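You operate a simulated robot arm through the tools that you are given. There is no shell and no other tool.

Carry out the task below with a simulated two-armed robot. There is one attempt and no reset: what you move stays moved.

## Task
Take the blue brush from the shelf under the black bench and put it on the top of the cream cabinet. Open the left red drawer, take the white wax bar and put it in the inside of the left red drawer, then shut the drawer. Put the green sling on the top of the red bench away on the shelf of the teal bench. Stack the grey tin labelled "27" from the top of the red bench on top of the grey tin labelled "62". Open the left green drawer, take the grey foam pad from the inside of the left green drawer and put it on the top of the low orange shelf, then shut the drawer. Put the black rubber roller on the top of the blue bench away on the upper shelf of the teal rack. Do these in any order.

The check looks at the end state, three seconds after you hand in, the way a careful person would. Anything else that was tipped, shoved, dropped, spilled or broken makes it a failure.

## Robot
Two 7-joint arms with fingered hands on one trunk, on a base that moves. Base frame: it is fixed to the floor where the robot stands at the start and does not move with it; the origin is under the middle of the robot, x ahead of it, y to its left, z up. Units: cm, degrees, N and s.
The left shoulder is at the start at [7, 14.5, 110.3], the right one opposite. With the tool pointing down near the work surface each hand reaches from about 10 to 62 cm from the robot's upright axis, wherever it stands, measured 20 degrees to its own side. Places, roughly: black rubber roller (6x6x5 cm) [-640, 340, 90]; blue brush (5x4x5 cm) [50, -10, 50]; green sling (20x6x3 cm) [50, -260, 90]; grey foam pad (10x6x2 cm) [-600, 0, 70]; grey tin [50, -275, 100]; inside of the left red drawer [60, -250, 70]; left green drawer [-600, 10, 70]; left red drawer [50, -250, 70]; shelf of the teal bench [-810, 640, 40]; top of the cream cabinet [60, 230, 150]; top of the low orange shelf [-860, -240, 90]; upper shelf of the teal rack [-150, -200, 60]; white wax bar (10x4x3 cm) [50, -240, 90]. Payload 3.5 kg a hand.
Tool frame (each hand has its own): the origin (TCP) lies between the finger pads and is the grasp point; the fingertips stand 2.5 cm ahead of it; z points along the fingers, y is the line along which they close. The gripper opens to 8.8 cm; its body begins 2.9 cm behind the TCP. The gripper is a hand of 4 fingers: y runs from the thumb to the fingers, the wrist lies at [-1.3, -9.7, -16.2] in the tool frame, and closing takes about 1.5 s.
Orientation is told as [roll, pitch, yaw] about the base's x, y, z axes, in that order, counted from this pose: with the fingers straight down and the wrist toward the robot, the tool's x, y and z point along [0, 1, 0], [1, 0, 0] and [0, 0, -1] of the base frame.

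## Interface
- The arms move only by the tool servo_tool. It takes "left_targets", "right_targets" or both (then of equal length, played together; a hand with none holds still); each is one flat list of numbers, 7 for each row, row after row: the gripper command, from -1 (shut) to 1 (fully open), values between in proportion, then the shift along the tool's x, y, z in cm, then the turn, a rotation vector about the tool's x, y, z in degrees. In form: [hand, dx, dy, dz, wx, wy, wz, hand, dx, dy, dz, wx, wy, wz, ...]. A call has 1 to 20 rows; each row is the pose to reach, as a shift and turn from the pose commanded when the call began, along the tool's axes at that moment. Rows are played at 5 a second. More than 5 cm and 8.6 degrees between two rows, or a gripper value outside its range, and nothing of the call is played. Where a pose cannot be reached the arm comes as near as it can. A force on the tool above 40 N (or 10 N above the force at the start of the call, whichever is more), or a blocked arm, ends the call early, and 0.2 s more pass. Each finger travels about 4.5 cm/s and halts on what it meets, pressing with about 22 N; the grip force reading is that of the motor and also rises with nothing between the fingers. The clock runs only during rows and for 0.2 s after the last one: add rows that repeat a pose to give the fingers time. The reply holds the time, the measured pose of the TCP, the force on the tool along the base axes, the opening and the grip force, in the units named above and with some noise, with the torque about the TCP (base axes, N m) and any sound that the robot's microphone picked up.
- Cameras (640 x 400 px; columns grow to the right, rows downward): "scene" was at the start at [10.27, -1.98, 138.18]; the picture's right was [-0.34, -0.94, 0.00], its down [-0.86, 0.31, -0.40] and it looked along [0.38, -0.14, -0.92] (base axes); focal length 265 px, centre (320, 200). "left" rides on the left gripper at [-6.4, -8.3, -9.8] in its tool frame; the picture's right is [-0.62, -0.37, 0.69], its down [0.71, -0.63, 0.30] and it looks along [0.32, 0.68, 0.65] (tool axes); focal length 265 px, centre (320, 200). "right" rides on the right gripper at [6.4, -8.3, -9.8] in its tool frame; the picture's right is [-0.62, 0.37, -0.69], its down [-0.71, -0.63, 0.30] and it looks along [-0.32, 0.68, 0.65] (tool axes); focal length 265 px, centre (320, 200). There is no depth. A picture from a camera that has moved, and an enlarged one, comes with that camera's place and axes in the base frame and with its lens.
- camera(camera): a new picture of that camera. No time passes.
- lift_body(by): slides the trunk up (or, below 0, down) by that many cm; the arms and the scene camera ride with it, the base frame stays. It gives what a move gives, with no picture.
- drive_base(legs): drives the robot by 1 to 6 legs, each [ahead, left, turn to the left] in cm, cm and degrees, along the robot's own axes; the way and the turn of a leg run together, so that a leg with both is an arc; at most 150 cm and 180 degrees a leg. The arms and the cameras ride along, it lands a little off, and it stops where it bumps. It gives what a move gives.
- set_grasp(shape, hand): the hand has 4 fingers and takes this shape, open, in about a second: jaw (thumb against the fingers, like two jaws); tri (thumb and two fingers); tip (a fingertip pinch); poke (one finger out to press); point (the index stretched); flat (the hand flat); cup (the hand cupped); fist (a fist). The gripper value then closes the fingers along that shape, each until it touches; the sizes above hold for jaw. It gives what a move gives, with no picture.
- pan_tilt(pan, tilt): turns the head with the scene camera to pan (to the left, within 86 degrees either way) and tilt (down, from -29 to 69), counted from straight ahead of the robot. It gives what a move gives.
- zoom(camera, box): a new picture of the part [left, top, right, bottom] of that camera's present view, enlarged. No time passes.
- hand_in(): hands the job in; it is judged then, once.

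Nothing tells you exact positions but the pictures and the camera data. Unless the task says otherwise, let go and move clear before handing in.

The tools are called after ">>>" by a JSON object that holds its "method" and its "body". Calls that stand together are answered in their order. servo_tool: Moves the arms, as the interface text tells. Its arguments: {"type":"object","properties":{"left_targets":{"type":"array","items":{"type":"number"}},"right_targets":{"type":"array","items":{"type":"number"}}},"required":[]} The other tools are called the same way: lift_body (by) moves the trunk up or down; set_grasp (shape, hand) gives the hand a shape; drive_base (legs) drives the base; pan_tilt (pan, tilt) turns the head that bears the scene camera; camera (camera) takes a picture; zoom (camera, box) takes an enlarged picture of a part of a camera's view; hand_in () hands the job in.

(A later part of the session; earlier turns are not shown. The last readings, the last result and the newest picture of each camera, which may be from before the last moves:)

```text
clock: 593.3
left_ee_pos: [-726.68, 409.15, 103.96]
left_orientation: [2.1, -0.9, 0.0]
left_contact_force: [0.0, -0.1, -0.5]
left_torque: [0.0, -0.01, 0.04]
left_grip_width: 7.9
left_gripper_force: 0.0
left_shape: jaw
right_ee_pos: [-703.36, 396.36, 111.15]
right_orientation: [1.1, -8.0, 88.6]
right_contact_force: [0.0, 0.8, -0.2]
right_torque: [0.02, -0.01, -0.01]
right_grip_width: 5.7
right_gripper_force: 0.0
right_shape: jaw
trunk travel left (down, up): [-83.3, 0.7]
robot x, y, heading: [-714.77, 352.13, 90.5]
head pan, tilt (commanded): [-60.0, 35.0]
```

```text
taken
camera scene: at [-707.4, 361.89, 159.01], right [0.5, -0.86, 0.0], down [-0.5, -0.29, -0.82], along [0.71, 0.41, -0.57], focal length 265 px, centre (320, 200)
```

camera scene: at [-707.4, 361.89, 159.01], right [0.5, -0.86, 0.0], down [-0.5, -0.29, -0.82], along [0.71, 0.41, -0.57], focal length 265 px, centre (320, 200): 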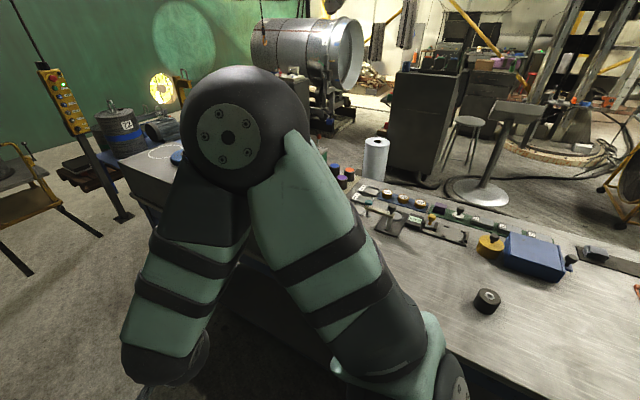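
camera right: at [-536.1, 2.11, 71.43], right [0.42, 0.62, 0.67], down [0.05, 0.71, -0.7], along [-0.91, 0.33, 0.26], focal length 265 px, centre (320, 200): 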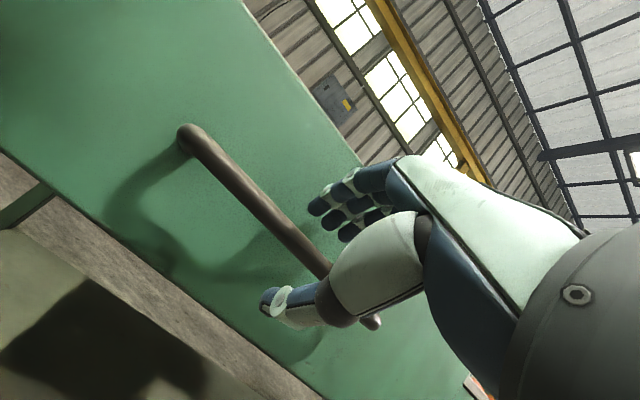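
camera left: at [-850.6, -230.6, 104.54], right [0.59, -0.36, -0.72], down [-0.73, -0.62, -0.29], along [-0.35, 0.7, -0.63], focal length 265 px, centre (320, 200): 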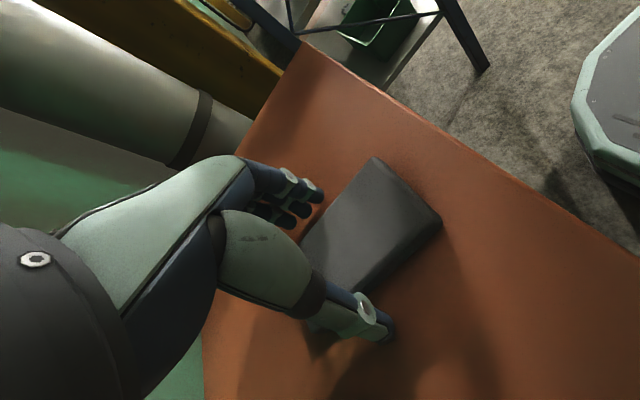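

The roller, a short black cylinder with a hub hole, stands at about [-641.7, 343]. I'll turn to face the bench.

>>> {"method": "drive_base", "body": {"legs": [[-8, 10, 0], [0, 0, -90.4]]}}

>>> {"method": "pan_tilt", "body": {"pan": -5, "tilt": 45}}

>>> {"method": "camera", "body": {"camera": "scene"}}

>>> {"method": "camera", "body": {"camera": "right"}}

```text
clock: 598.4
left_ee_pos: [-667.84, 355.47, 104.06]
left_orientation: [2.2, -1.0, -90.6]
left_contact_force: [0.0, 0.0, 0.1]
left_torque: [0.01, 0.01, 0.03]
left_grip_width: 7.9
left_gripper_force: 0.1
left_shape: jaw
right_ee_pos: [-681.14, 332.61, 111.2]
right_orientation: [1.2, -8.1, -2.2]
right_contact_force: [-0.2, 1.0, 0.4]
right_torque: [-0.01, 0.01, -0.03]
right_grip_width: 5.72
right_gripper_force: 0.0
right_shape: jaw
trunk travel left (down, up): [-83.3, 0.7]
robot x, y, heading: [-724.48, 344.31, -0.6]
head pan, tilt (commanded): [-60.0, 35.0]
```

```text
clock: 599.6
left_ee_pos: [-667.9, 355.37, 104.01]
left_orientation: [2.1, -1.0, -90.7]
left_contact_force: [-0.5, 0.7, 0.0]
left_torque: [0.0, 0.0, -0.03]
left_grip_width: 7.91
left_gripper_force: 0.1
left_shape: jaw
right_ee_pos: [-681.04, 332.56, 111.13]
right_orientation: [1.2, -8.0, -2.2]
right_contact_force: [-0.3, -0.8, -0.3]
right_torque: [0.02, 0.01, 0.0]
right_grip_width: 5.71
right_gripper_force: 0.1
right_shape: jaw
trunk travel left (down, up): [-83.3, 0.7]
robot x, y, heading: [-724.72, 344.42, -0.9]
head pan, tilt (commanded): [-5.0, 45.0]
```

```text
taken
camera scene: at [-711.94, 343.54, 157.52], right [-0.1, -1.0, 0.0], down [-0.7, 0.07, -0.71], along [0.7, -0.07, -0.71], focal length 265 px, centre (320, 200)
```

scene: 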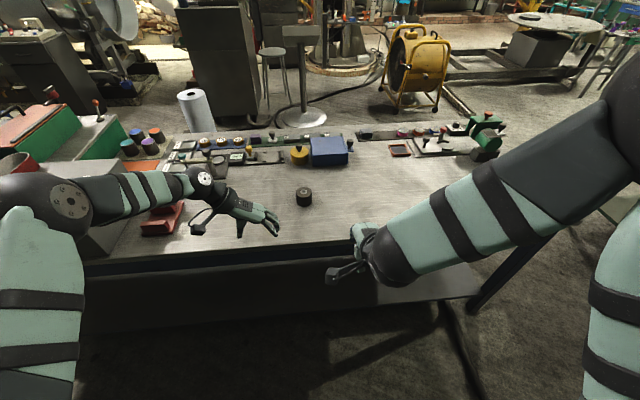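

```text
taken
camera right: at [-690.41, 339.2, 119.78], right [0.24, -0.64, 0.72], down [-0.61, -0.68, -0.4], along [0.76, -0.34, -0.56], focal length 265 px, centre (320, 200)
```

right: 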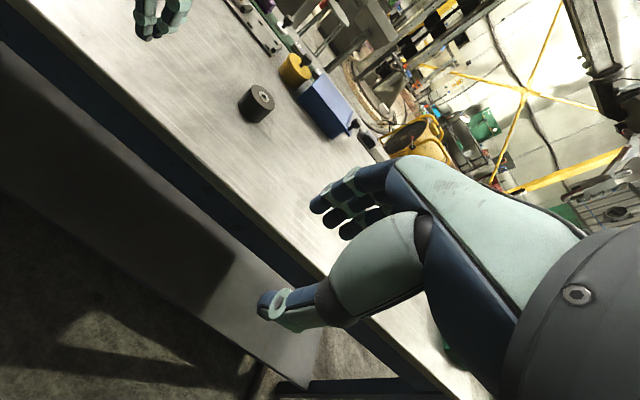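

The roller is at [-642.8, 342.5], with its top near z 92, and the bench's west edge is at about x -663. I'll draw the left hand back out of the way and test extending the right hand with its fingers open.

>>> {"method": "servo_tool", "body": {"left_targets": [0.8, -4, 0, -1, 0, 0, 0, 0.8, -8, 0, -2, 0, 0, 0, 0.8, -12, 0, -3, 0, 0, 0, 0.8, -16, 0, -4, 0, 0, 0, 0.8, -18, 0, -4, 0, 0, 0], "right_targets": [1, 0, 2, 0, 0, 0, 0, 1, 0, 4, 0, -2, 0, 0, 1, 0, 6, 0, -4, 0, 0, 1, 0, 8, 0, -6, 0, 0, 1, 0, 8, 0, -6, 0, 0]}}

>>> {"method": "camera", "body": {"camera": "scene"}}

```text
clock: 600.8
left_ee_pos: [-686.13, 355.82, 107.38]
left_orientation: [2.1, -1.0, -90.6]
left_contact_force: [-0.8, 0.3, -0.4]
left_torque: [0.01, 0.01, -0.01]
left_grip_width: 7.92
left_gripper_force: 0.0
left_shape: jaw
right_ee_pos: [-673.19, 332.21, 112.28]
right_orientation: [1.3, -14.2, -2.3]
right_contact_force: [0.6, 0.2, -0.3]
right_torque: [-0.02, 0.02, -0.01]
right_grip_width: 8.76
right_gripper_force: 0.0
right_shape: jaw
trunk travel left (down, up): [-83.3, 0.7]
robot x, y, heading: [-725.13, 344.14, -0.5]
head pan, tilt (commanded): [-5.0, 45.0]
```

```text
taken
camera scene: at [-712.05, 343.53, 157.53], right [-0.1, -1.0, 0.0], down [-0.7, 0.07, -0.71], along [0.7, -0.07, -0.71], focal length 265 px, centre (320, 200)
```

scene: 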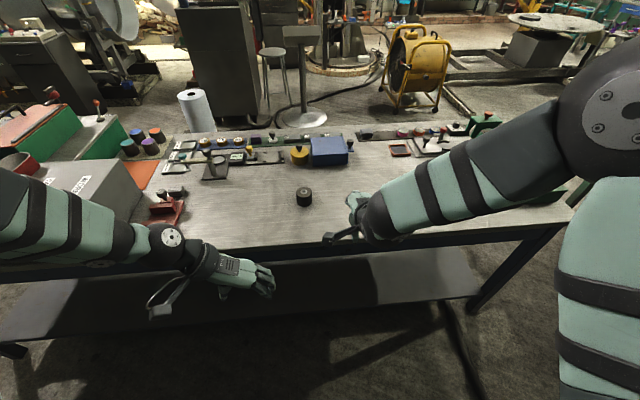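

>>> {"method": "servo_tool", "body": {"right_targets": [1, 0, 1.5, 0.3, -2, 0, 0, 1, 0, 3, 0.8, -4, 0, 0, 1, 0, 4, 1, -4, 0, 0, 1, 0, 4, 1, -4, 0, 0]}}

>>> {"method": "drive_base", "body": {"legs": [[0, 10.3, 0], [22, 0, 0]]}}

>>> {"method": "camera", "body": {"camera": "scene"}}

>>> {"method": "camera", "body": {"camera": "right"}}

```text
clock: 601.8
left_ee_pos: [-686.04, 355.79, 107.47]
left_orientation: [2.2, -1.0, -90.7]
left_contact_force: [-0.4, 0.1, 0.4]
left_torque: [-0.02, 0.0, 0.02]
left_grip_width: 7.89
left_gripper_force: 0.1
left_shape: jaw
right_ee_pos: [-669.07, 332.1, 112.2]
right_orientation: [1.3, -18.0, -2.4]
right_contact_force: [-0.3, -0.2, 0.4]
right_torque: [-0.04, 0.0, -0.01]
right_grip_width: 8.75
right_gripper_force: 0.0
right_shape: jaw
trunk travel left (down, up): [-83.3, 0.7]
robot x, y, heading: [-724.72, 344.71, -1.0]
head pan, tilt (commanded): [-5.0, 45.0]
```

```text
clock: 604.3
left_ee_pos: [-664.29, 365.6, 107.49]
left_orientation: [2.3, -1.0, -91.1]
left_contact_force: [-1.5, 0.3, -0.1]
left_torque: [-0.02, -0.03, -0.02]
left_grip_width: 7.9
left_gripper_force: 0.1
left_shape: jaw
right_ee_pos: [-647.45, 341.88, 112.5]
right_orientation: [1.3, -18.2, -2.6]
right_contact_force: [-0.7, -1.3, -0.4]
right_torque: [0.0, -0.03, -0.01]
right_grip_width: 8.77
right_gripper_force: 0.1
right_shape: jaw
trunk travel left (down, up): [-83.3, 0.7]
robot x, y, heading: [-702.82, 354.24, -0.7]
head pan, tilt (commanded): [-5.0, 45.0]
```

```text
taken
camera scene: at [-690.41, 353.38, 157.56], right [-0.1, -0.99, 0.0], down [-0.7, 0.07, -0.71], along [0.71, -0.07, -0.71], focal length 265 px, centre (320, 200)
```

scene: 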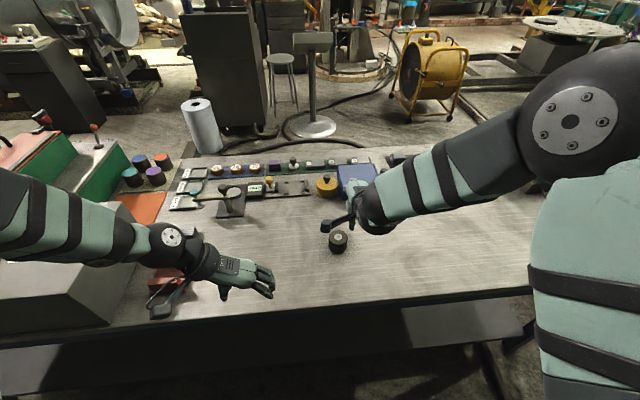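

```text
taken
camera right: at [-658.12, 348.59, 119.23], right [0.11, -0.64, 0.76], down [-0.53, -0.68, -0.5], along [0.84, -0.35, -0.41], focal length 265 px, centre (320, 200)
```

right: 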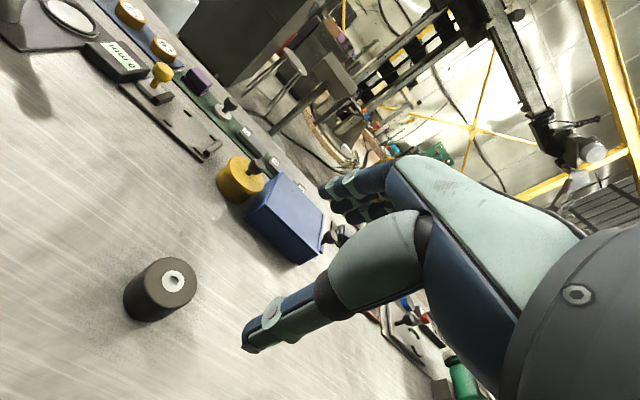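

I'll pull the left hand further back and up so it clears the bench edge when I lower, then move the right hand over the roller.

>>> {"method": "servo_tool", "body": {"left_targets": [0.8, -4, 0, -3, 0, 0, 0, 0.8, -8, 0, -6, 0, 0, 0, 0.8, -12, 0, -9, 0, 0, 0, 0.8, -14, 0, -12, 0, 0, 0, 0.8, -14, 0, -12, 0, 0, 0], "right_targets": [1, 1.1, 0, 0, 0, 0, 0, 1, 1.1, 0, 0, 0, 0, 0, 1, 1.1, 0, 0, 0, 0, 0, 1, 1.1, 0, 0, 0, 0, 0, 1, 1.1, 0, 0, 0, 0, 0]}}

>>> {"method": "drive_base", "body": {"legs": [[5.9, 0, 0]]}}

>>> {"method": "camera", "body": {"camera": "scene"}}

>>> {"method": "camera", "body": {"camera": "right"}}

```text
clock: 605.5
left_ee_pos: [-675.13, 366.25, 121.02]
left_orientation: [2.1, -1.9, -90.7]
left_contact_force: [0.4, 0.3, -0.1]
left_torque: [-0.01, -0.06, -0.01]
left_grip_width: 7.9
left_gripper_force: 0.1
left_shape: jaw
left hand out of reach, approached as far as the arm can: row 3, 4, 5
right_ee_pos: [-647.49, 343.37, 112.5]
right_orientation: [1.1, -18.2, -2.5]
right_contact_force: [0.2, -0.1, 0.6]
right_torque: [-0.03, 0.01, -0.04]
right_grip_width: 8.76
right_gripper_force: 0.1
right_shape: jaw
trunk travel left (down, up): [-83.3, 0.7]
robot x, y, heading: [-703.1, 354.37, -0.7]
head pan, tilt (commanded): [-5.0, 45.0]
```

```text
clock: 606.4
left_ee_pos: [-669.86, 365.63, 121.29]
left_orientation: [2.5, -1.6, -90.9]
left_contact_force: [-0.9, 0.7, 0.5]
left_torque: [0.0, -0.06, -0.01]
left_grip_width: 7.94
left_gripper_force: 0.0
left_shape: jaw
right_ee_pos: [-642.07, 342.83, 112.75]
right_orientation: [1.3, -18.5, -2.7]
right_contact_force: [0.1, -0.3, 0.4]
right_torque: [0.02, 0.01, -0.01]
right_grip_width: 8.75
right_gripper_force: 0.1
right_shape: jaw
trunk travel left (down, up): [-83.3, 0.7]
robot x, y, heading: [-697.02, 354.34, -0.6]
head pan, tilt (commanded): [-5.0, 45.0]
```

```text
taken
camera scene: at [-685.33, 353.27, 157.62], right [-0.1, -0.99, 0.0], down [-0.7, 0.07, -0.71], along [0.71, -0.07, -0.7], focal length 265 px, centre (320, 200)
```

scene: 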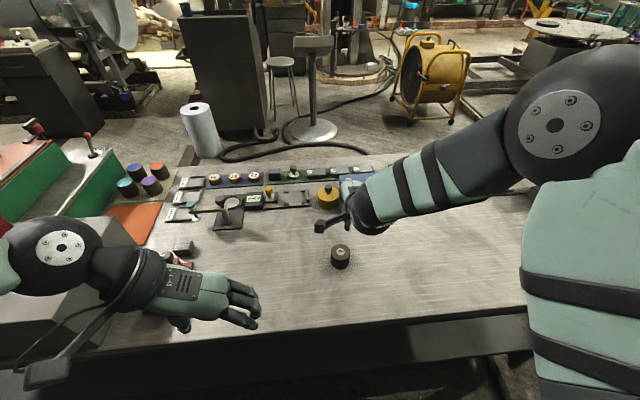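

```text
taken
camera right: at [-652.83, 349.6, 119.47], right [0.1, -0.64, 0.76], down [-0.53, -0.68, -0.5], along [0.84, -0.35, -0.41], focal length 265 px, centre (320, 200)
```

right: 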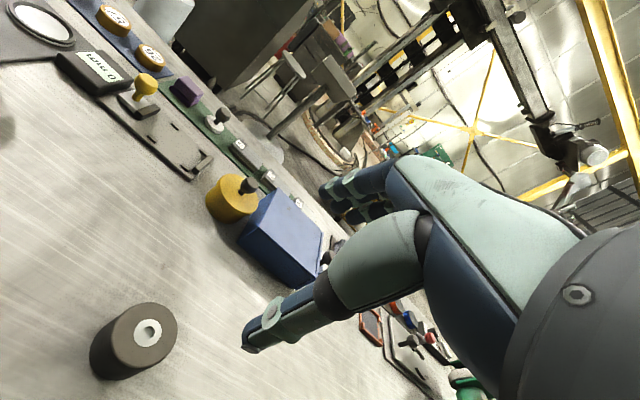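

The roller's axis is at [-640.7, 342.9]. I'll correct by 1.3 cm and lower with the trunk.

>>> {"method": "servo_tool", "body": {"right_targets": [1, 0, 0.6, 0.2, 0, 0, 0, 1, 0, 1.25, 0.4, 0, 0, 0, 1, 0, 1.25, 0.4, 0, 0, 0]}}

>>> {"method": "lift_body", "body": {"by": -15}}

>>> {"method": "camera", "body": {"camera": "right"}}

>>> {"method": "camera", "body": {"camera": "scene"}}

```text
clock: 607.2
left_ee_pos: [-668.92, 365.75, 121.11]
left_orientation: [2.3, -1.9, -90.9]
left_contact_force: [-0.8, -0.8, -0.2]
left_torque: [-0.03, -0.02, 0.0]
left_grip_width: 7.9
left_gripper_force: 0.0
left_shape: jaw
right_ee_pos: [-639.91, 342.77, 112.3]
right_orientation: [1.3, -17.8, -2.5]
right_contact_force: [1.0, 0.4, 0.9]
right_torque: [0.02, 0.02, -0.03]
right_grip_width: 8.73
right_gripper_force: 0.0
right_shape: jaw
trunk travel left (down, up): [-83.3, 0.7]
robot x, y, heading: [-696.9, 354.38, -1.1]
head pan, tilt (commanded): [-5.0, 45.0]
```

```text
clock: 609.0
left_ee_pos: [-669.08, 365.78, 106.01]
left_orientation: [2.1, -1.8, -91.0]
left_contact_force: [-0.1, 0.6, 0.1]
left_torque: [0.01, 0.02, -0.01]
left_grip_width: 7.92
left_gripper_force: 0.0
left_shape: jaw
right_ee_pos: [-639.9, 342.9, 97.32]
right_orientation: [1.2, -18.2, -2.6]
right_contact_force: [-0.7, 0.4, 1.1]
right_torque: [0.0, 0.04, -0.02]
right_grip_width: 8.77
right_gripper_force: 0.0
right_shape: jaw
trunk travel left (down, up): [-68.3, 15.7]
robot x, y, heading: [-696.93, 354.19, -0.8]
head pan, tilt (commanded): [-5.0, 45.0]
```

```text
taken
camera right: at [-650.75, 349.56, 104.14], right [0.11, -0.64, 0.76], down [-0.53, -0.68, -0.5], along [0.84, -0.35, -0.42], focal length 265 px, centre (320, 200)
```

right: 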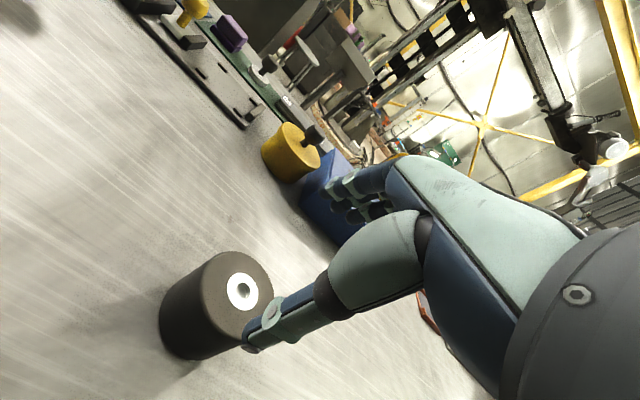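

```text
taken
camera scene: at [-684.25, 353.34, 142.53], right [-0.1, -0.99, 0.0], down [-0.7, 0.07, -0.71], along [0.7, -0.07, -0.71], focal length 265 px, centre (320, 200)
```

scene: 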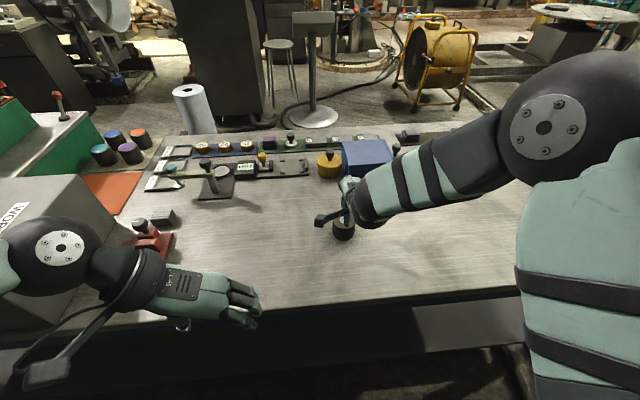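

The roller sits about 1 cm closer to me than the TCP. I'll correct that and continue down.

>>> {"method": "servo_tool", "body": {"right_targets": [1, 0.2, -0.5, -0.15, 0, 0, 0, 1, 0.4, -0.95, -0.3, 0, 0, 0, 1, 0.4, -0.95, -0.3, 0, 0, 0]}}

>>> {"method": "lift_body", "body": {"by": -5}}

>>> {"method": "camera", "body": {"camera": "right"}}

>>> {"method": "lift_body", "body": {"by": -1.5}}

>>> {"method": "camera", "body": {"camera": "right"}}

```text
clock: 609.8
left_ee_pos: [-669.16, 365.76, 106.18]
left_orientation: [2.1, -1.8, -90.9]
left_contact_force: [1.3, -1.2, -0.7]
left_torque: [-0.03, -0.02, 0.0]
left_grip_width: 7.92
left_gripper_force: 0.0
left_shape: jaw
right_ee_pos: [-641.01, 343.25, 97.29]
right_orientation: [1.4, -18.1, -2.5]
right_contact_force: [-0.2, -0.3, -1.0]
right_torque: [-0.02, -0.01, 0.01]
right_grip_width: 8.75
right_gripper_force: 0.1
right_shape: jaw
trunk travel left (down, up): [-68.3, 15.7]
robot x, y, heading: [-696.98, 354.06, -0.8]
head pan, tilt (commanded): [-5.0, 45.0]
```

```text
clock: 610.7
left_ee_pos: [-668.97, 365.76, 101.04]
left_orientation: [2.2, -1.9, -90.9]
left_contact_force: [0.2, -0.3, 0.3]
left_torque: [0.03, -0.01, 0.05]
left_grip_width: 7.91
left_gripper_force: 0.1
left_shape: jaw
right_ee_pos: [-641.04, 343.33, 92.33]
right_orientation: [1.3, -18.1, -2.6]
right_contact_force: [-0.3, -0.3, -0.3]
right_torque: [0.01, 0.01, -0.03]
right_grip_width: 8.74
right_gripper_force: 0.0
right_shape: jaw
trunk travel left (down, up): [-63.3, 20.7]
robot x, y, heading: [-697.33, 354.34, -0.7]
head pan, tilt (commanded): [-5.0, 45.0]
```

```text
taken
camera right: at [-651.75, 350.02, 99.12], right [0.11, -0.64, 0.76], down [-0.53, -0.68, -0.5], along [0.84, -0.35, -0.42], focal length 265 px, centre (320, 200)
```

right: 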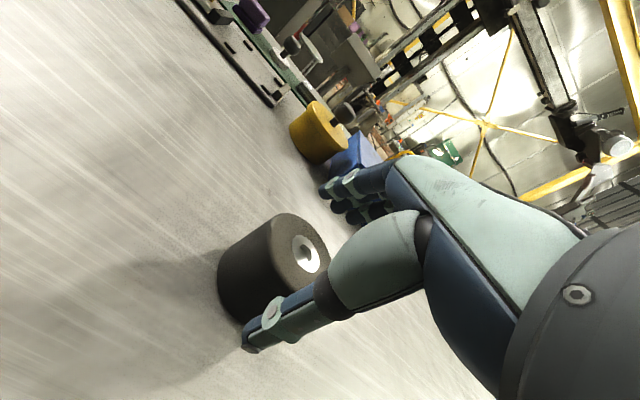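

```text
clock: 611.3
left_ee_pos: [-668.94, 365.63, 99.69]
left_orientation: [2.2, -2.0, -90.9]
left_contact_force: [0.2, 0.1, 0.8]
left_torque: [-0.02, -0.04, 0.0]
left_grip_width: 7.9
left_gripper_force: 0.0
left_shape: jaw
right_ee_pos: [-641.03, 343.24, 90.77]
right_orientation: [1.3, -18.1, -2.6]
right_contact_force: [-0.6, -0.4, 0.7]
right_torque: [0.0, 0.01, -0.01]
right_grip_width: 8.75
right_gripper_force: 0.1
right_shape: jaw
trunk travel left (down, up): [-61.8, 22.2]
robot x, y, heading: [-696.77, 354.33, -0.6]
head pan, tilt (commanded): [-5.0, 45.0]
```

```text
taken
camera right: at [-651.74, 350.01, 97.61], right [0.11, -0.64, 0.76], down [-0.53, -0.68, -0.5], along [0.84, -0.35, -0.42], focal length 265 px, centre (320, 200)
```

right: 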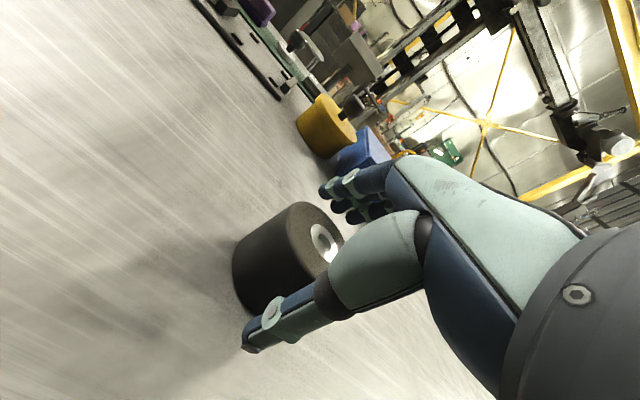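

>>> {"method": "lift_body", "body": {"by": -0.9}}

>>> {"method": "servo_tool", "body": {"right_targets": [0.7, 0, 0, 0, 0, 0, 0, 0.5, 0, 0, 0.3, 0, 0, 0, 0.3, 0, 0, 0.6, 0, 0, 0, 0, 0, 0, 0.6, 0, 0, 0, -0.4, 0, 0, 0.6, 0, 0, 0, -1, 0, 0, 0.6, 0, 0, 0, -1, 0, 0, 0.6, 0, 0, 0, -1, 0, 0, 0.6, 0, 0, 0, -1, 0, 0, 0.6, 0, 0, 0, -1, 0, 0, 0.6, 0, 0, 0]}}

>>> {"method": "camera", "body": {"camera": "right"}}

```text
clock: 611.9
left_ee_pos: [-669.12, 365.75, 98.71]
left_orientation: [2.2, -1.8, -90.9]
left_contact_force: [-0.6, 0.3, -1.0]
left_torque: [0.01, -0.01, -0.01]
left_grip_width: 7.88
left_gripper_force: 0.1
left_shape: jaw
right_ee_pos: [-641.01, 343.17, 89.95]
right_orientation: [1.4, -18.1, -2.6]
right_contact_force: [0.2, 0.3, 0.6]
right_torque: [0.0, 0.01, -0.02]
right_grip_width: 8.78
right_gripper_force: 0.1
right_shape: jaw
trunk travel left (down, up): [-60.9, 23.1]
robot x, y, heading: [-697.17, 354.26, -0.9]
head pan, tilt (commanded): [-5.0, 45.0]
```

```text
clock: 614.1
left_ee_pos: [-669.18, 365.75, 98.74]
left_orientation: [2.2, -1.9, -90.9]
left_contact_force: [0.2, 0.2, 1.4]
left_torque: [0.0, 0.01, 0.0]
left_grip_width: 7.9
left_gripper_force: 0.0
left_shape: jaw
right_ee_pos: [-640.82, 343.29, 89.32]
right_orientation: [1.2, -18.3, -2.6]
right_contact_force: [5.3, 0.2, 9.0]
right_torque: [0.05, 0.01, 0.02]
right_grip_width: 5.34
right_gripper_force: 22.0
right_shape: jaw
trunk travel left (down, up): [-60.9, 23.1]
robot x, y, heading: [-697.17, 354.1, -0.8]
head pan, tilt (commanded): [-5.0, 45.0]
```

```text
taken
camera right: at [-651.53, 350.08, 96.18], right [0.11, -0.64, 0.76], down [-0.53, -0.68, -0.5], along [0.84, -0.35, -0.41], focal length 265 px, centre (320, 200)
```

right: 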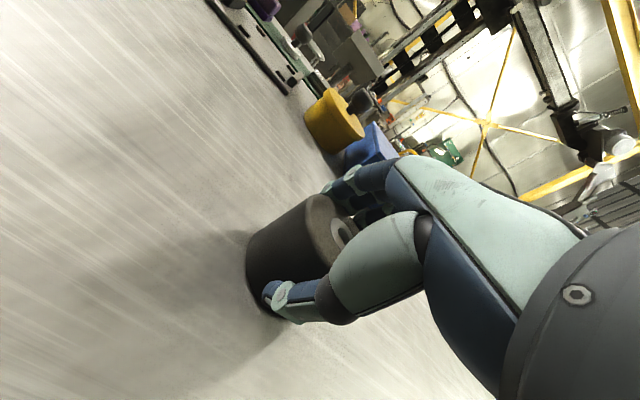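

The grip holds at 5.3. I'll lift and check.

>>> {"method": "lift_body", "body": {"by": 4}}

>>> {"method": "camera", "body": {"camera": "right"}}

>>> {"method": "lift_body", "body": {"by": 16}}

>>> {"method": "camera", "body": {"camera": "right"}}

```text
clock: 614.9
left_ee_pos: [-668.95, 365.61, 102.67]
left_orientation: [2.2, -1.8, -90.9]
left_contact_force: [0.2, 0.8, -0.5]
left_torque: [-0.01, -0.02, -0.01]
left_grip_width: 7.92
left_gripper_force: 0.0
left_shape: jaw
right_ee_pos: [-640.86, 343.27, 93.27]
right_orientation: [1.3, -17.9, -2.7]
right_contact_force: [0.0, -0.3, -2.5]
right_torque: [0.03, 0.03, -0.01]
right_grip_width: 5.31
right_gripper_force: 22.2
right_shape: jaw
trunk travel left (down, up): [-64.9, 19.1]
robot x, y, heading: [-697.09, 354.51, -0.9]
head pan, tilt (commanded): [-5.0, 45.0]
```

```text
taken
camera right: at [-651.48, 350.03, 100.06], right [0.11, -0.64, 0.76], down [-0.53, -0.68, -0.5], along [0.84, -0.35, -0.42], focal length 265 px, centre (320, 200)
```

right: 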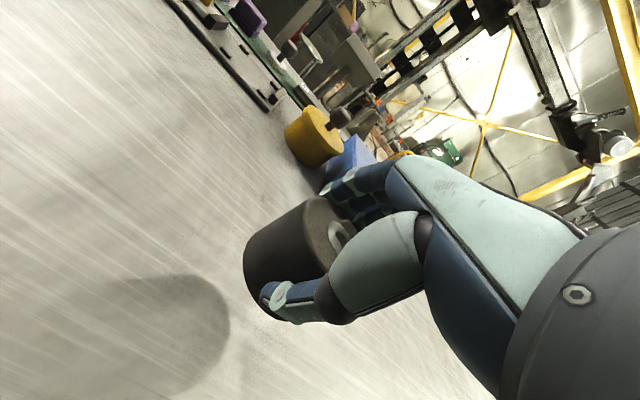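

```text
clock: 616.8
left_ee_pos: [-668.95, 365.65, 118.82]
left_orientation: [2.3, -1.8, -90.9]
left_contact_force: [-0.2, -1.5, -0.6]
left_torque: [-0.03, 0.02, 0.03]
left_grip_width: 7.91
left_gripper_force: 0.0
left_shape: jaw
right_ee_pos: [-640.77, 343.25, 109.3]
right_orientation: [1.3, -18.0, -2.6]
right_contact_force: [0.4, -0.7, -2.8]
right_torque: [0.04, 0.04, 0.01]
right_grip_width: 5.26
right_gripper_force: 22.5
right_shape: jaw
trunk travel left (down, up): [-80.9, 3.1]
robot x, y, heading: [-697.11, 354.22, -1.0]
head pan, tilt (commanded): [-5.0, 45.0]
```

```text
taken
camera right: at [-651.48, 350.04, 116.1], right [0.11, -0.64, 0.76], down [-0.53, -0.68, -0.5], along [0.84, -0.35, -0.42], focal length 265 px, centre (320, 200)
```

right: 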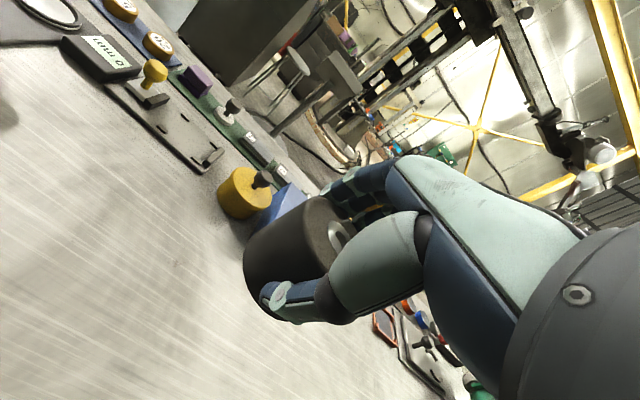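

The roller is held securely. Now to the teal rack near [-150, -200]. I'll back off, turn south and return down the alley.

>>> {"method": "drive_base", "body": {"legs": [[-21, 0, 0], [0, 0, -89], [140, 0, 0], [140, 0, 0], [140, 0, 0]]}}

>>> {"method": "pan_tilt", "body": {"pan": 0, "tilt": 25}}

>>> {"method": "camera", "body": {"camera": "scene"}}

```text
clock: 641.9
left_ee_pos: [-706.78, -92.73, 118.76]
left_orientation: [2.2, -1.9, 179.6]
left_contact_force: [-0.4, -0.6, -0.9]
left_torque: [-0.01, 0.03, -0.02]
left_grip_width: 7.92
left_gripper_force: 0.1
left_shape: jaw
right_ee_pos: [-728.95, -121.29, 109.25]
right_orientation: [1.3, -18.0, -92.1]
right_contact_force: [-0.5, 0.1, -2.2]
right_torque: [0.01, 0.02, 0.02]
right_grip_width: 5.23
right_gripper_force: 22.0
right_shape: jaw
trunk travel left (down, up): [-80.9, 3.1]
robot x, y, heading: [-718.48, -64.8, -90.3]
head pan, tilt (commanded): [-5.0, 45.0]
```

```text
clock: 642.7
left_ee_pos: [-706.79, -92.87, 118.7]
left_orientation: [2.1, -1.8, 179.7]
left_contact_force: [0.5, 0.3, -0.7]
left_torque: [-0.02, -0.01, -0.02]
left_grip_width: 7.93
left_gripper_force: 0.1
left_shape: jaw
right_ee_pos: [-728.98, -121.21, 109.25]
right_orientation: [1.4, -18.0, -92.1]
right_contact_force: [-0.2, 0.4, -4.1]
right_torque: [0.04, -0.04, 0.01]
right_grip_width: 5.22
right_gripper_force: 21.5
right_shape: jaw
trunk travel left (down, up): [-80.9, 3.1]
robot x, y, heading: [-718.41, -64.66, -90.1]
head pan, tilt (commanded): [0.0, 25.0]
```

```text
taken
camera scene: at [-718.92, -79.17, 158.17], right [-1.0, 0.0, 0.0], down [0.0, 0.42, -0.91], along [0.0, -0.91, -0.42], focal length 265 px, centre (320, 200)
```

scene: 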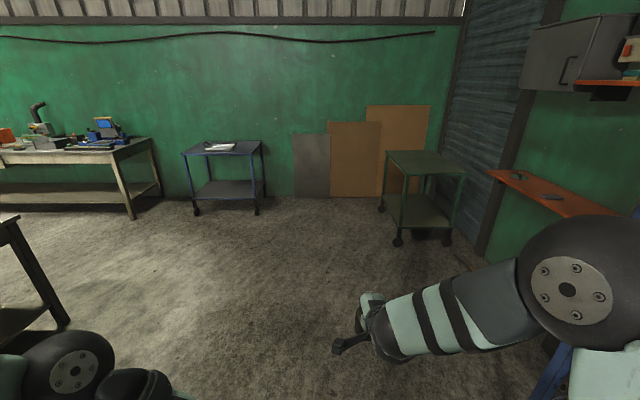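

>>> {"method": "drive_base", "body": {"legs": [[140, 0, 0], [82, 0, 0], [0, 0, 90], [140, 0, 0], [140, 0, 0]]}}

>>> {"method": "pan_tilt", "body": {"pan": 20, "tilt": 18}}

>>> {"method": "camera", "body": {"camera": "scene"}}

```text
clock: 670.7
left_ee_pos: [-412.75, -274.79, 118.68]
left_orientation: [2.2, -1.9, -89.5]
left_contact_force: [0.0, 1.1, 0.0]
left_torque: [0.01, 0.0, -0.02]
left_grip_width: 7.92
left_gripper_force: 0.1
left_shape: jaw
right_ee_pos: [-383.94, -296.66, 109.35]
right_orientation: [1.3, -18.0, -1.5]
right_contact_force: [0.4, -0.2, -2.9]
right_torque: [0.01, 0.02, 0.0]
right_grip_width: 5.16
right_gripper_force: 22.0
right_shape: jaw
trunk travel left (down, up): [-80.9, 3.1]
robot x, y, heading: [-440.71, -286.91, 0.5]
head pan, tilt (commanded): [0.0, 25.0]
```

```text
clock: 671.5
left_ee_pos: [-412.68, -274.93, 118.8]
left_orientation: [2.1, -1.8, -89.5]
left_contact_force: [0.4, -0.3, -0.2]
left_torque: [-0.01, -0.02, 0.01]
left_grip_width: 7.92
left_gripper_force: 0.0
left_shape: jaw
right_ee_pos: [-383.86, -296.59, 109.31]
right_orientation: [1.3, -18.0, -1.2]
right_contact_force: [-0.2, 0.0, -3.6]
right_torque: [0.02, 0.0, 0.0]
right_grip_width: 5.17
right_gripper_force: 22.2
right_shape: jaw
trunk travel left (down, up): [-80.9, 3.1]
robot x, y, heading: [-440.1, -286.6, 0.4]
head pan, tilt (commanded): [20.0, 18.0]
```

```text
taken
camera scene: at [-426.9, -283.71, 159.31], right [0.35, -0.94, 0.0], down [-0.29, -0.11, -0.95], along [0.89, 0.33, -0.31], focal length 265 px, centre (320, 200)
```

scene: 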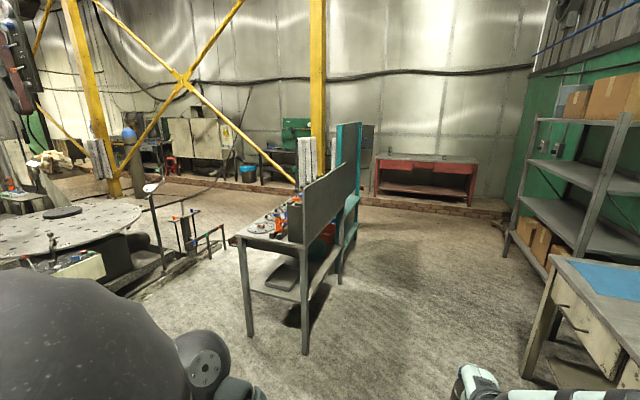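

I can see the layout: a grey cart from x -296 to about -190, the teal rack behind it with its open side facing north, and a yellow pillar near [-95, -150]. The corridor north of the cart, at y ≈ -125, leads to the rack's open side. I'll move to its entrance.

>>> {"method": "drive_base", "body": {"legs": [[40, 70, 0], [55, 77, 0]]}}

>>> {"method": "pan_tilt", "body": {"pan": -15, "tilt": 25}}

>>> {"method": "camera", "body": {"camera": "scene"}}

```text
clock: 680.4
left_ee_pos: [-320.15, -126.39, 118.67]
left_orientation: [2.2, -1.9, -89.2]
left_contact_force: [0.4, -0.1, -0.5]
left_torque: [-0.01, 0.01, 0.03]
left_grip_width: 7.91
left_gripper_force: 0.0
left_shape: jaw
right_ee_pos: [-291.24, -148.06, 109.36]
right_orientation: [1.3, -17.9, -1.0]
right_contact_force: [0.2, 0.6, -2.1]
right_torque: [0.0, 0.01, -0.04]
right_grip_width: 5.17
right_gripper_force: 21.8
right_shape: jaw
trunk travel left (down, up): [-80.9, 3.1]
robot x, y, heading: [-347.67, -138.72, 0.9]
head pan, tilt (commanded): [20.0, 18.0]
```

```text
clock: 681.4
left_ee_pos: [-320.13, -126.4, 118.68]
left_orientation: [2.2, -1.9, -89.1]
left_contact_force: [0.0, -0.7, 0.3]
left_torque: [0.02, 0.01, -0.02]
left_grip_width: 7.91
left_gripper_force: 0.1
left_shape: jaw
right_ee_pos: [-291.25, -147.99, 109.22]
right_orientation: [1.3, -18.0, -1.0]
right_contact_force: [0.6, -0.6, -3.0]
right_torque: [0.04, 0.02, 0.01]
right_grip_width: 5.16
right_gripper_force: 21.7
right_shape: jaw
trunk travel left (down, up): [-80.9, 3.1]
robot x, y, heading: [-347.44, -139.06, 0.9]
head pan, tilt (commanded): [-15.0, 25.0]
```

```text
taken
camera scene: at [-334.14, -140.88, 158.18], right [-0.24, -0.97, 0.0], down [-0.41, 0.1, -0.91], along [0.88, -0.22, -0.42], focal length 265 px, centre (320, 200)
```

scene: 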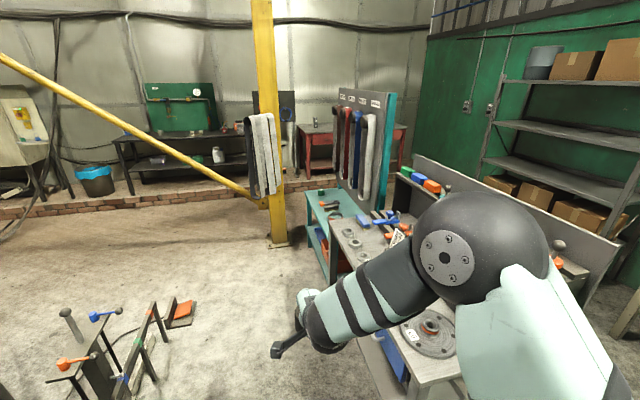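

>>> {"method": "zoom", "body": {"camera": "scene", "box": [230, 80, 470, 300]}}

>>> {"method": "servo_tool", "body": {"right_targets": [-1, 0, 0, -3, 0, 0, 0, -1, 0, 0, -6, 0, 0, 0, -1, 0, 0, -6, 0, 0, 0]}}

>>> {"method": "drive_base", "body": {"legs": [[60, 16, 0]]}}

>>> {"method": "pan_tilt", "body": {"pan": -40, "tilt": 30}}

>>> {"method": "camera", "body": {"camera": "scene"}}

```text
1.82 times, centred on (350, 190) of scene
camera zoom: at [-334.14, -140.88, 158.18], right [-0.24, -0.97, 0.0], down [-0.41, 0.1, -0.91], along [0.88, -0.22, -0.42], focal length 482 px, centre (266, 218)
```

zoom: 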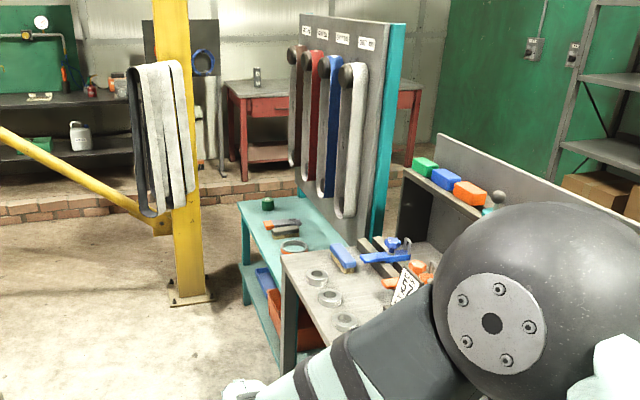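

```text
clock: 682.2
left_ee_pos: [-320.1, -126.47, 118.72]
left_orientation: [2.2, -1.9, -89.2]
left_contact_force: [0.8, 0.0, -1.0]
left_torque: [-0.02, 0.04, 0.02]
left_grip_width: 7.91
left_gripper_force: 0.0
left_shape: jaw
right_ee_pos: [-293.07, -148.06, 114.93]
right_orientation: [1.3, -17.9, -1.0]
right_contact_force: [-0.4, -0.1, -3.6]
right_torque: [0.01, 0.05, 0.01]
right_grip_width: 5.14
right_gripper_force: 22.0
right_shape: jaw
trunk travel left (down, up): [-80.9, 3.1]
robot x, y, heading: [-348.08, -138.45, 0.9]
head pan, tilt (commanded): [-15.0, 25.0]
```

```text
clock: 685.7
left_ee_pos: [-259.58, -109.65, 118.79]
left_orientation: [2.1, -1.9, -89.4]
left_contact_force: [0.4, 0.2, -0.3]
left_torque: [-0.01, 0.01, -0.01]
left_grip_width: 7.91
left_gripper_force: 0.1
left_shape: jaw
right_ee_pos: [-232.68, -131.36, 115.07]
right_orientation: [1.3, -18.2, -1.1]
right_contact_force: [0.0, -0.9, -2.5]
right_torque: [0.02, 0.04, 0.02]
right_grip_width: 5.16
right_gripper_force: 22.0
right_shape: jaw
trunk travel left (down, up): [-80.9, 3.1]
robot x, y, heading: [-287.15, -121.71, 0.8]
head pan, tilt (commanded): [-15.0, 25.0]
```

```text
clock: 686.6
left_ee_pos: [-259.36, -109.57, 118.71]
left_orientation: [2.2, -2.0, -89.5]
left_contact_force: [-0.3, -0.4, 0.2]
left_torque: [0.0, 0.02, 0.02]
left_grip_width: 7.92
left_gripper_force: 0.1
left_shape: jaw
right_ee_pos: [-232.58, -131.51, 114.97]
right_orientation: [1.3, -18.0, -1.1]
right_contact_force: [0.3, 0.2, -2.7]
right_torque: [0.03, 0.03, 0.05]
right_grip_width: 5.15
right_gripper_force: 22.2
right_shape: jaw
trunk travel left (down, up): [-80.9, 3.1]
robot x, y, heading: [-287.41, -121.38, 0.6]
head pan, tilt (commanded): [-40.0, 30.0]
```

```text
taken
camera scene: at [-275.45, -127.51, 157.38], right [-0.63, -0.77, 0.0], down [-0.39, 0.32, -0.87], along [0.67, -0.55, -0.5], focal length 265 px, centre (320, 200)
```

scene: 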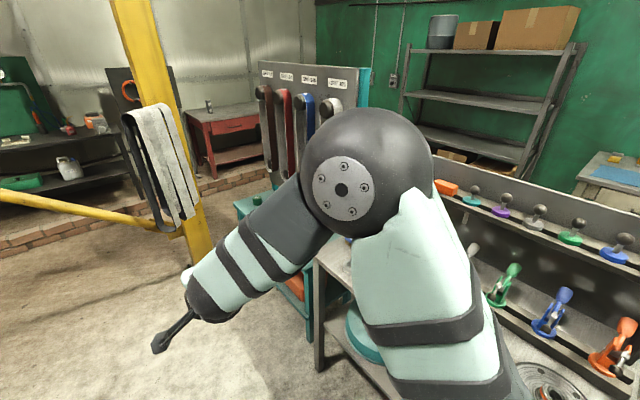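

The rack's upper shelf (z ≈ 60) runs along y ≈ -185 from about x -109 westward, with straps hanging behind it. I'll move further east along the corridor and turn to face the rack.

>>> {"method": "drive_base", "body": {"legs": [[95, 1, 0], [0, 0, -45]]}}

>>> {"method": "pan_tilt", "body": {"pan": -10, "tilt": 35}}

>>> {"method": "camera", "body": {"camera": "scene"}}

```text
clock: 693.6
left_ee_pos: [-164.43, -130.03, 118.7]
left_orientation: [2.2, -2.0, -134.1]
left_contact_force: [0.3, -0.8, -0.2]
left_torque: [0.01, -0.01, 0.02]
left_grip_width: 7.92
left_gripper_force: 0.0
left_shape: jaw
right_ee_pos: [-160.42, -164.49, 115.05]
right_orientation: [1.3, -18.1, -45.9]
right_contact_force: [1.4, 0.1, -3.1]
right_torque: [0.03, -0.03, -0.01]
right_grip_width: 5.12
right_gripper_force: 21.9
right_shape: jaw
trunk travel left (down, up): [-80.9, 3.1]
robot x, y, heading: [-192.7, -119.52, -44.1]
head pan, tilt (commanded): [-40.0, 30.0]
```

```text
clock: 694.6
left_ee_pos: [-164.29, -130.13, 118.79]
left_orientation: [2.1, -2.0, -134.1]
left_contact_force: [1.0, -0.3, -0.2]
left_torque: [-0.03, 0.04, -0.05]
left_grip_width: 7.9
left_gripper_force: 0.1
left_shape: jaw
right_ee_pos: [-160.5, -164.48, 114.88]
right_orientation: [1.3, -18.0, -45.8]
right_contact_force: [0.6, -0.2, -3.4]
right_torque: [0.02, -0.01, -0.04]
right_grip_width: 5.15
right_gripper_force: 22.0
right_shape: jaw
trunk travel left (down, up): [-80.9, 3.1]
robot x, y, heading: [-192.78, -119.56, -44.3]
head pan, tilt (commanded): [-10.0, 35.0]
```

```text
taken
camera scene: at [-184.24, -129.91, 156.6], right [-0.81, -0.59, 0.0], down [-0.34, 0.46, -0.82], along [0.48, -0.66, -0.57], focal length 265 px, centre (320, 200)
```

scene: 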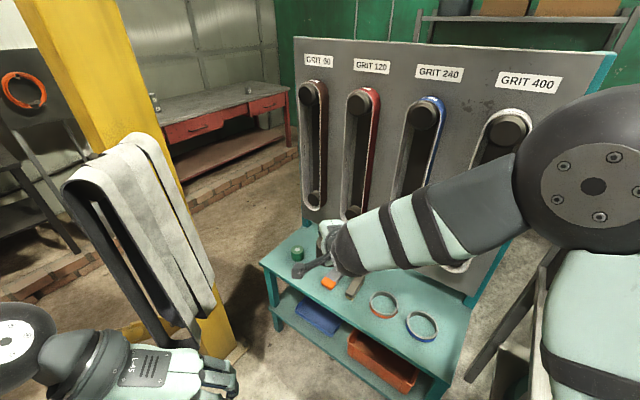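

I see the rack's upper shelf now, with a cup, a block and rings on it and sanding belts hanging behind. I'll zoom in to find a free spot for the roller.

>>> {"method": "zoom", "body": {"camera": "scene", "box": [240, 200, 500, 400]}}

>>> {"method": "camera", "body": {"camera": "right"}}

```text
2.00 times, centred on (370, 300) of scene
camera zoom: at [-184.24, -129.91, 156.6], right [-0.81, -0.59, 0.0], down [-0.34, 0.46, -0.82], along [0.48, -0.66, -0.57], focal length 531 px, centre (220, 0)
```

zoom: 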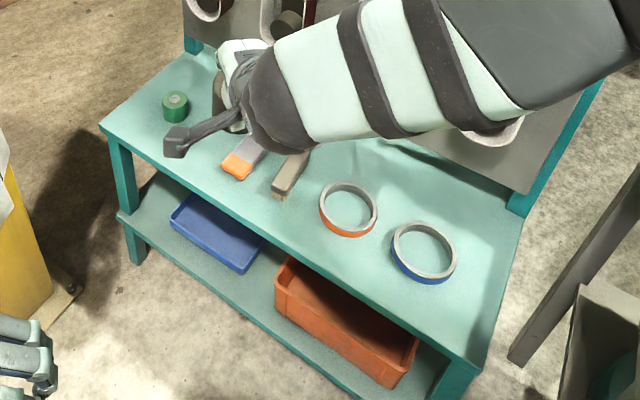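

```text
taken
camera right: at [-163.82, -152.16, 121.79], right [-0.36, -0.54, 0.76], down [-0.86, -0.14, -0.5], along [0.37, -0.83, -0.42], focal length 265 px, centre (320, 200)
```

right: 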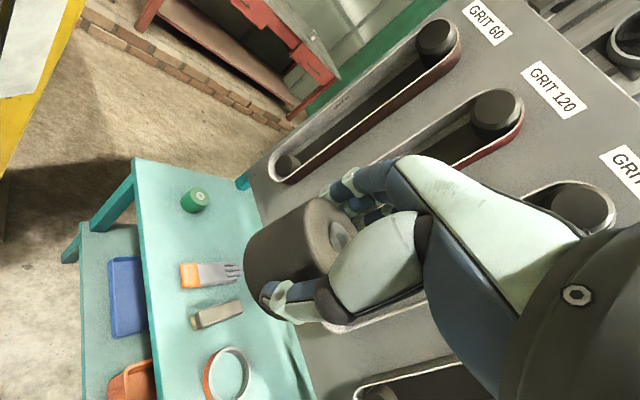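

The gap between the green tape and the brush, around [-133, -196], is free and big enough. The left elbow would come too close to the yellow pillar there, so I'll first fold the left arm down and in.

>>> {"method": "servo_tool", "body": {"left_targets": [0.5, 0.2, -0.3, 4.2, 0, 0, -5, 0.5, 0.4, -0.6, 8.3, 0, 0, -10, 0.5, 0.5, -0.9, 12.5, 0, 0, -15, 0.5, 0.7, -1.3, 16.7, 0, 0, -20, 0.5, 0.9, -1.6, 20.8, 0, 0, -25, 0.5, 1.1, -1.9, 25, 0, 0, -30, 0.5, 1.3, -2.2, 29.2, 0, 0, -35, 0.5, 1.5, -2.5, 33.3, 0, 0, -40, 0.5, 1.6, -2.8, 37.5, 0, 0, -45, 0.5, 1.8, -3.2, 41.7, 0, 0, -50, 0.5, 2, -3.5, 45.8, 0, 0, -55, 0.5, 2.2, -3.8, 50, 0, 0, -60, 0.5, 2.2, -3.8, 50, 0, 0, -60]}}

>>> {"method": "pan_tilt", "body": {"pan": 15, "tilt": 55}}

>>> {"method": "camera", "body": {"camera": "scene"}}

```text
clock: 697.4
left_ee_pos: [-160.03, -131.42, 68.79]
left_orientation: [-0.6, -2.9, -73.9]
left_contact_force: [0.1, -0.8, 0.5]
left_torque: [0.0, -0.02, 0.0]
left_grip_width: 6.65
left_gripper_force: 0.1
left_shape: jaw
left hand out of reach, approached as far as the arm can: row 1, 2, 3, 4, 5
right_ee_pos: [-160.6, -164.49, 114.91]
right_orientation: [1.2, -18.0, -45.8]
right_contact_force: [-0.7, -0.3, -4.0]
right_torque: [0.02, -0.04, 0.0]
right_grip_width: 5.15
right_gripper_force: 22.5
right_shape: jaw
trunk travel left (down, up): [-80.9, 3.1]
robot x, y, heading: [-192.35, -119.47, -43.8]
head pan, tilt (commanded): [-10.0, 35.0]
```

```text
clock: 698.3
left_ee_pos: [-160.01, -131.51, 68.89]
left_orientation: [-0.7, -2.8, -74.0]
left_contact_force: [-0.3, -0.1, -0.4]
left_torque: [0.02, -0.03, 0.0]
left_grip_width: 6.6
left_gripper_force: 0.1
left_shape: jaw
right_ee_pos: [-160.65, -164.45, 114.94]
right_orientation: [1.3, -18.0, -45.8]
right_contact_force: [0.4, -0.9, -3.3]
right_torque: [0.03, -0.01, 0.01]
right_grip_width: 5.13
right_gripper_force: 22.5
right_shape: jaw
trunk travel left (down, up): [-80.9, 3.1]
robot x, y, heading: [-192.81, -119.49, -44.0]
head pan, tilt (commanded): [15.0, 55.0]
```

```text
taken
camera scene: at [-183.1, -126.29, 153.78], right [-0.48, -0.87, 0.0], down [-0.72, 0.4, -0.57], along [0.5, -0.28, -0.82], focal length 265 px, centre (320, 200)
```

scene: 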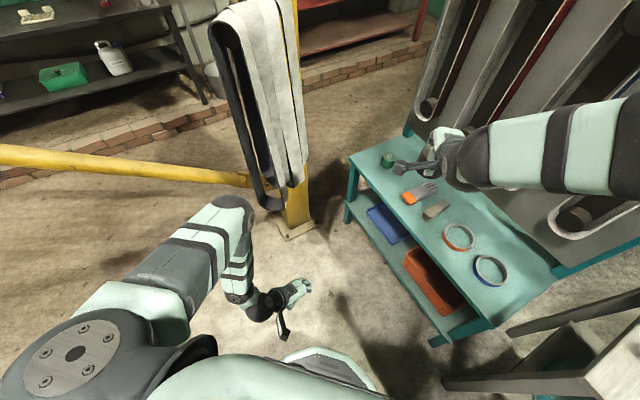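

>>> {"method": "servo_tool", "body": {"left_targets": [0.5, -1.2, -3.7, 0, 0, 0, 0, 0.5, -2.4, -7.4, 0, 0, 0, 0, 0.5, -3.5, -11.1, 0, 0, 0, 0, 0.5, -4.7, -14.8, 0, 0, 0, 0, 0.5, -5.9, -18.5, 0, 0, 0, 0, 0.5, -5.9, -18.5, 0, 0, 0, 0]}}

>>> {"method": "camera", "body": {"camera": "scene"}}

```text
clock: 699.7
left_ee_pos: [-170.62, -115.34, 68.02]
left_orientation: [-0.6, -2.8, -74.0]
left_contact_force: [-0.2, 0.4, 0.0]
left_torque: [0.02, -0.03, 0.01]
left_grip_width: 6.61
left_gripper_force: 0.1
left_shape: jaw
right_ee_pos: [-160.64, -164.56, 114.94]
right_orientation: [1.3, -17.9, -45.8]
right_contact_force: [-0.2, -1.0, -2.5]
right_torque: [0.05, 0.0, 0.02]
right_grip_width: 5.14
right_gripper_force: 21.7
right_shape: jaw
trunk travel left (down, up): [-80.9, 3.1]
robot x, y, heading: [-192.56, -119.41, -44.2]
head pan, tilt (commanded): [15.0, 55.0]
```

```text
taken
camera scene: at [-183.05, -126.41, 153.77], right [-0.48, -0.87, 0.0], down [-0.72, 0.4, -0.57], along [0.5, -0.28, -0.82], focal length 265 px, centre (320, 200)
```

scene: 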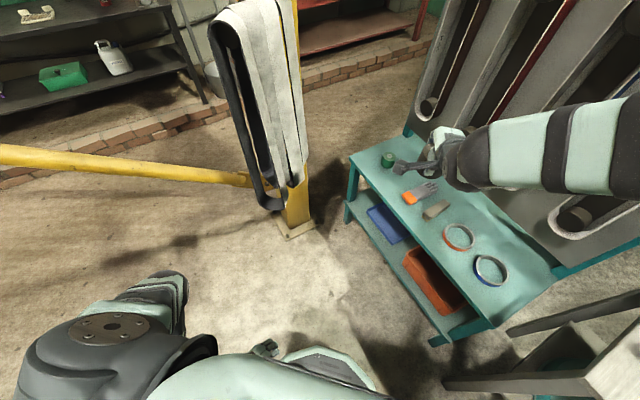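

The left arm is compact now. I'll turn to heading about -62° and move so that the roller comes over the free gap, still at travel height.

>>> {"method": "drive_base", "body": {"legs": [[0, 0, -18], [28, 18, 0]]}}

>>> {"method": "pan_tilt", "body": {"pan": 5, "tilt": 50}}

>>> {"method": "camera", "body": {"camera": "scene"}}

>>> {"method": "camera", "body": {"camera": "right"}}

```text
clock: 702.9
left_ee_pos: [-141.6, -138.86, 67.99]
left_orientation: [-0.5, -2.9, -92.2]
left_contact_force: [-0.3, 0.2, -0.3]
left_torque: [0.01, -0.01, 0.01]
left_grip_width: 6.64
left_gripper_force: 0.0
left_shape: jaw
right_ee_pos: [-147.39, -188.56, 115.0]
right_orientation: [1.3, -18.0, -64.0]
right_contact_force: [-0.2, -0.1, -3.2]
right_torque: [0.01, 0.0, -0.02]
right_grip_width: 5.12
right_gripper_force: 22.1
right_shape: jaw
trunk travel left (down, up): [-80.9, 3.1]
robot x, y, heading: [-163.6, -135.71, -62.1]
head pan, tilt (commanded): [15.0, 55.0]
```

```text
clock: 703.6
left_ee_pos: [-141.6, -138.96, 67.96]
left_orientation: [-0.5, -2.9, -92.2]
left_contact_force: [0.0, 1.0, 0.3]
left_torque: [-0.02, 0.05, -0.05]
left_grip_width: 6.63
left_gripper_force: 0.0
left_shape: jaw
right_ee_pos: [-147.29, -188.74, 114.84]
right_orientation: [1.2, -17.9, -63.9]
right_contact_force: [-0.1, 0.2, -2.6]
right_torque: [0.06, -0.02, 0.0]
right_grip_width: 5.12
right_gripper_force: 22.5
right_shape: jaw
trunk travel left (down, up): [-80.9, 3.1]
robot x, y, heading: [-163.68, -135.59, -62.1]
head pan, tilt (commanded): [5.0, 50.0]
```

```text
taken
camera scene: at [-157.43, -146.71, 154.42], right [-0.84, -0.54, 0.0], down [-0.42, 0.64, -0.64], along [0.35, -0.54, -0.77], focal length 265 px, centre (320, 200)
```

scene: 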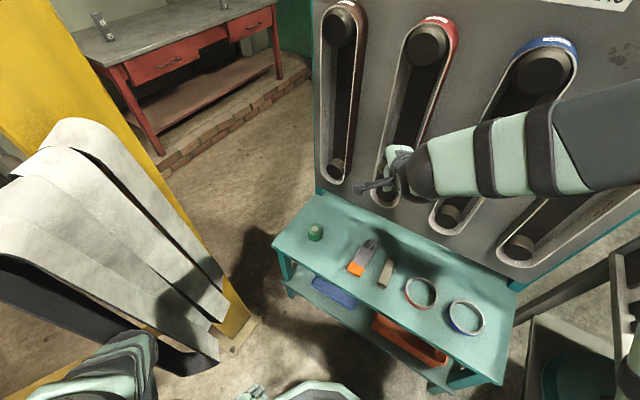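

```text
taken
camera right: at [-146.5, -176.04, 121.77], right [-0.51, -0.41, 0.76], down [-0.86, 0.14, -0.5], along [0.1, -0.9, -0.42], focal length 265 px, centre (320, 200)
```

right: 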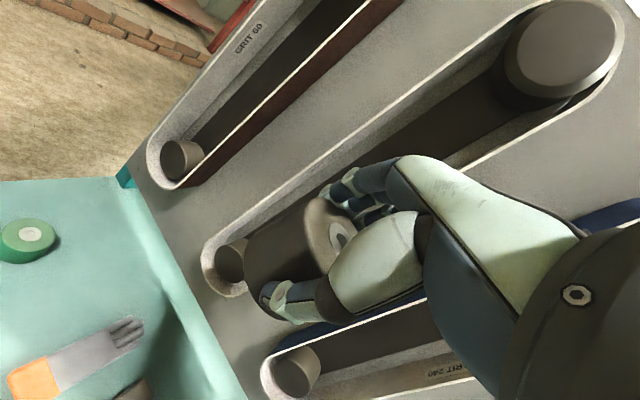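

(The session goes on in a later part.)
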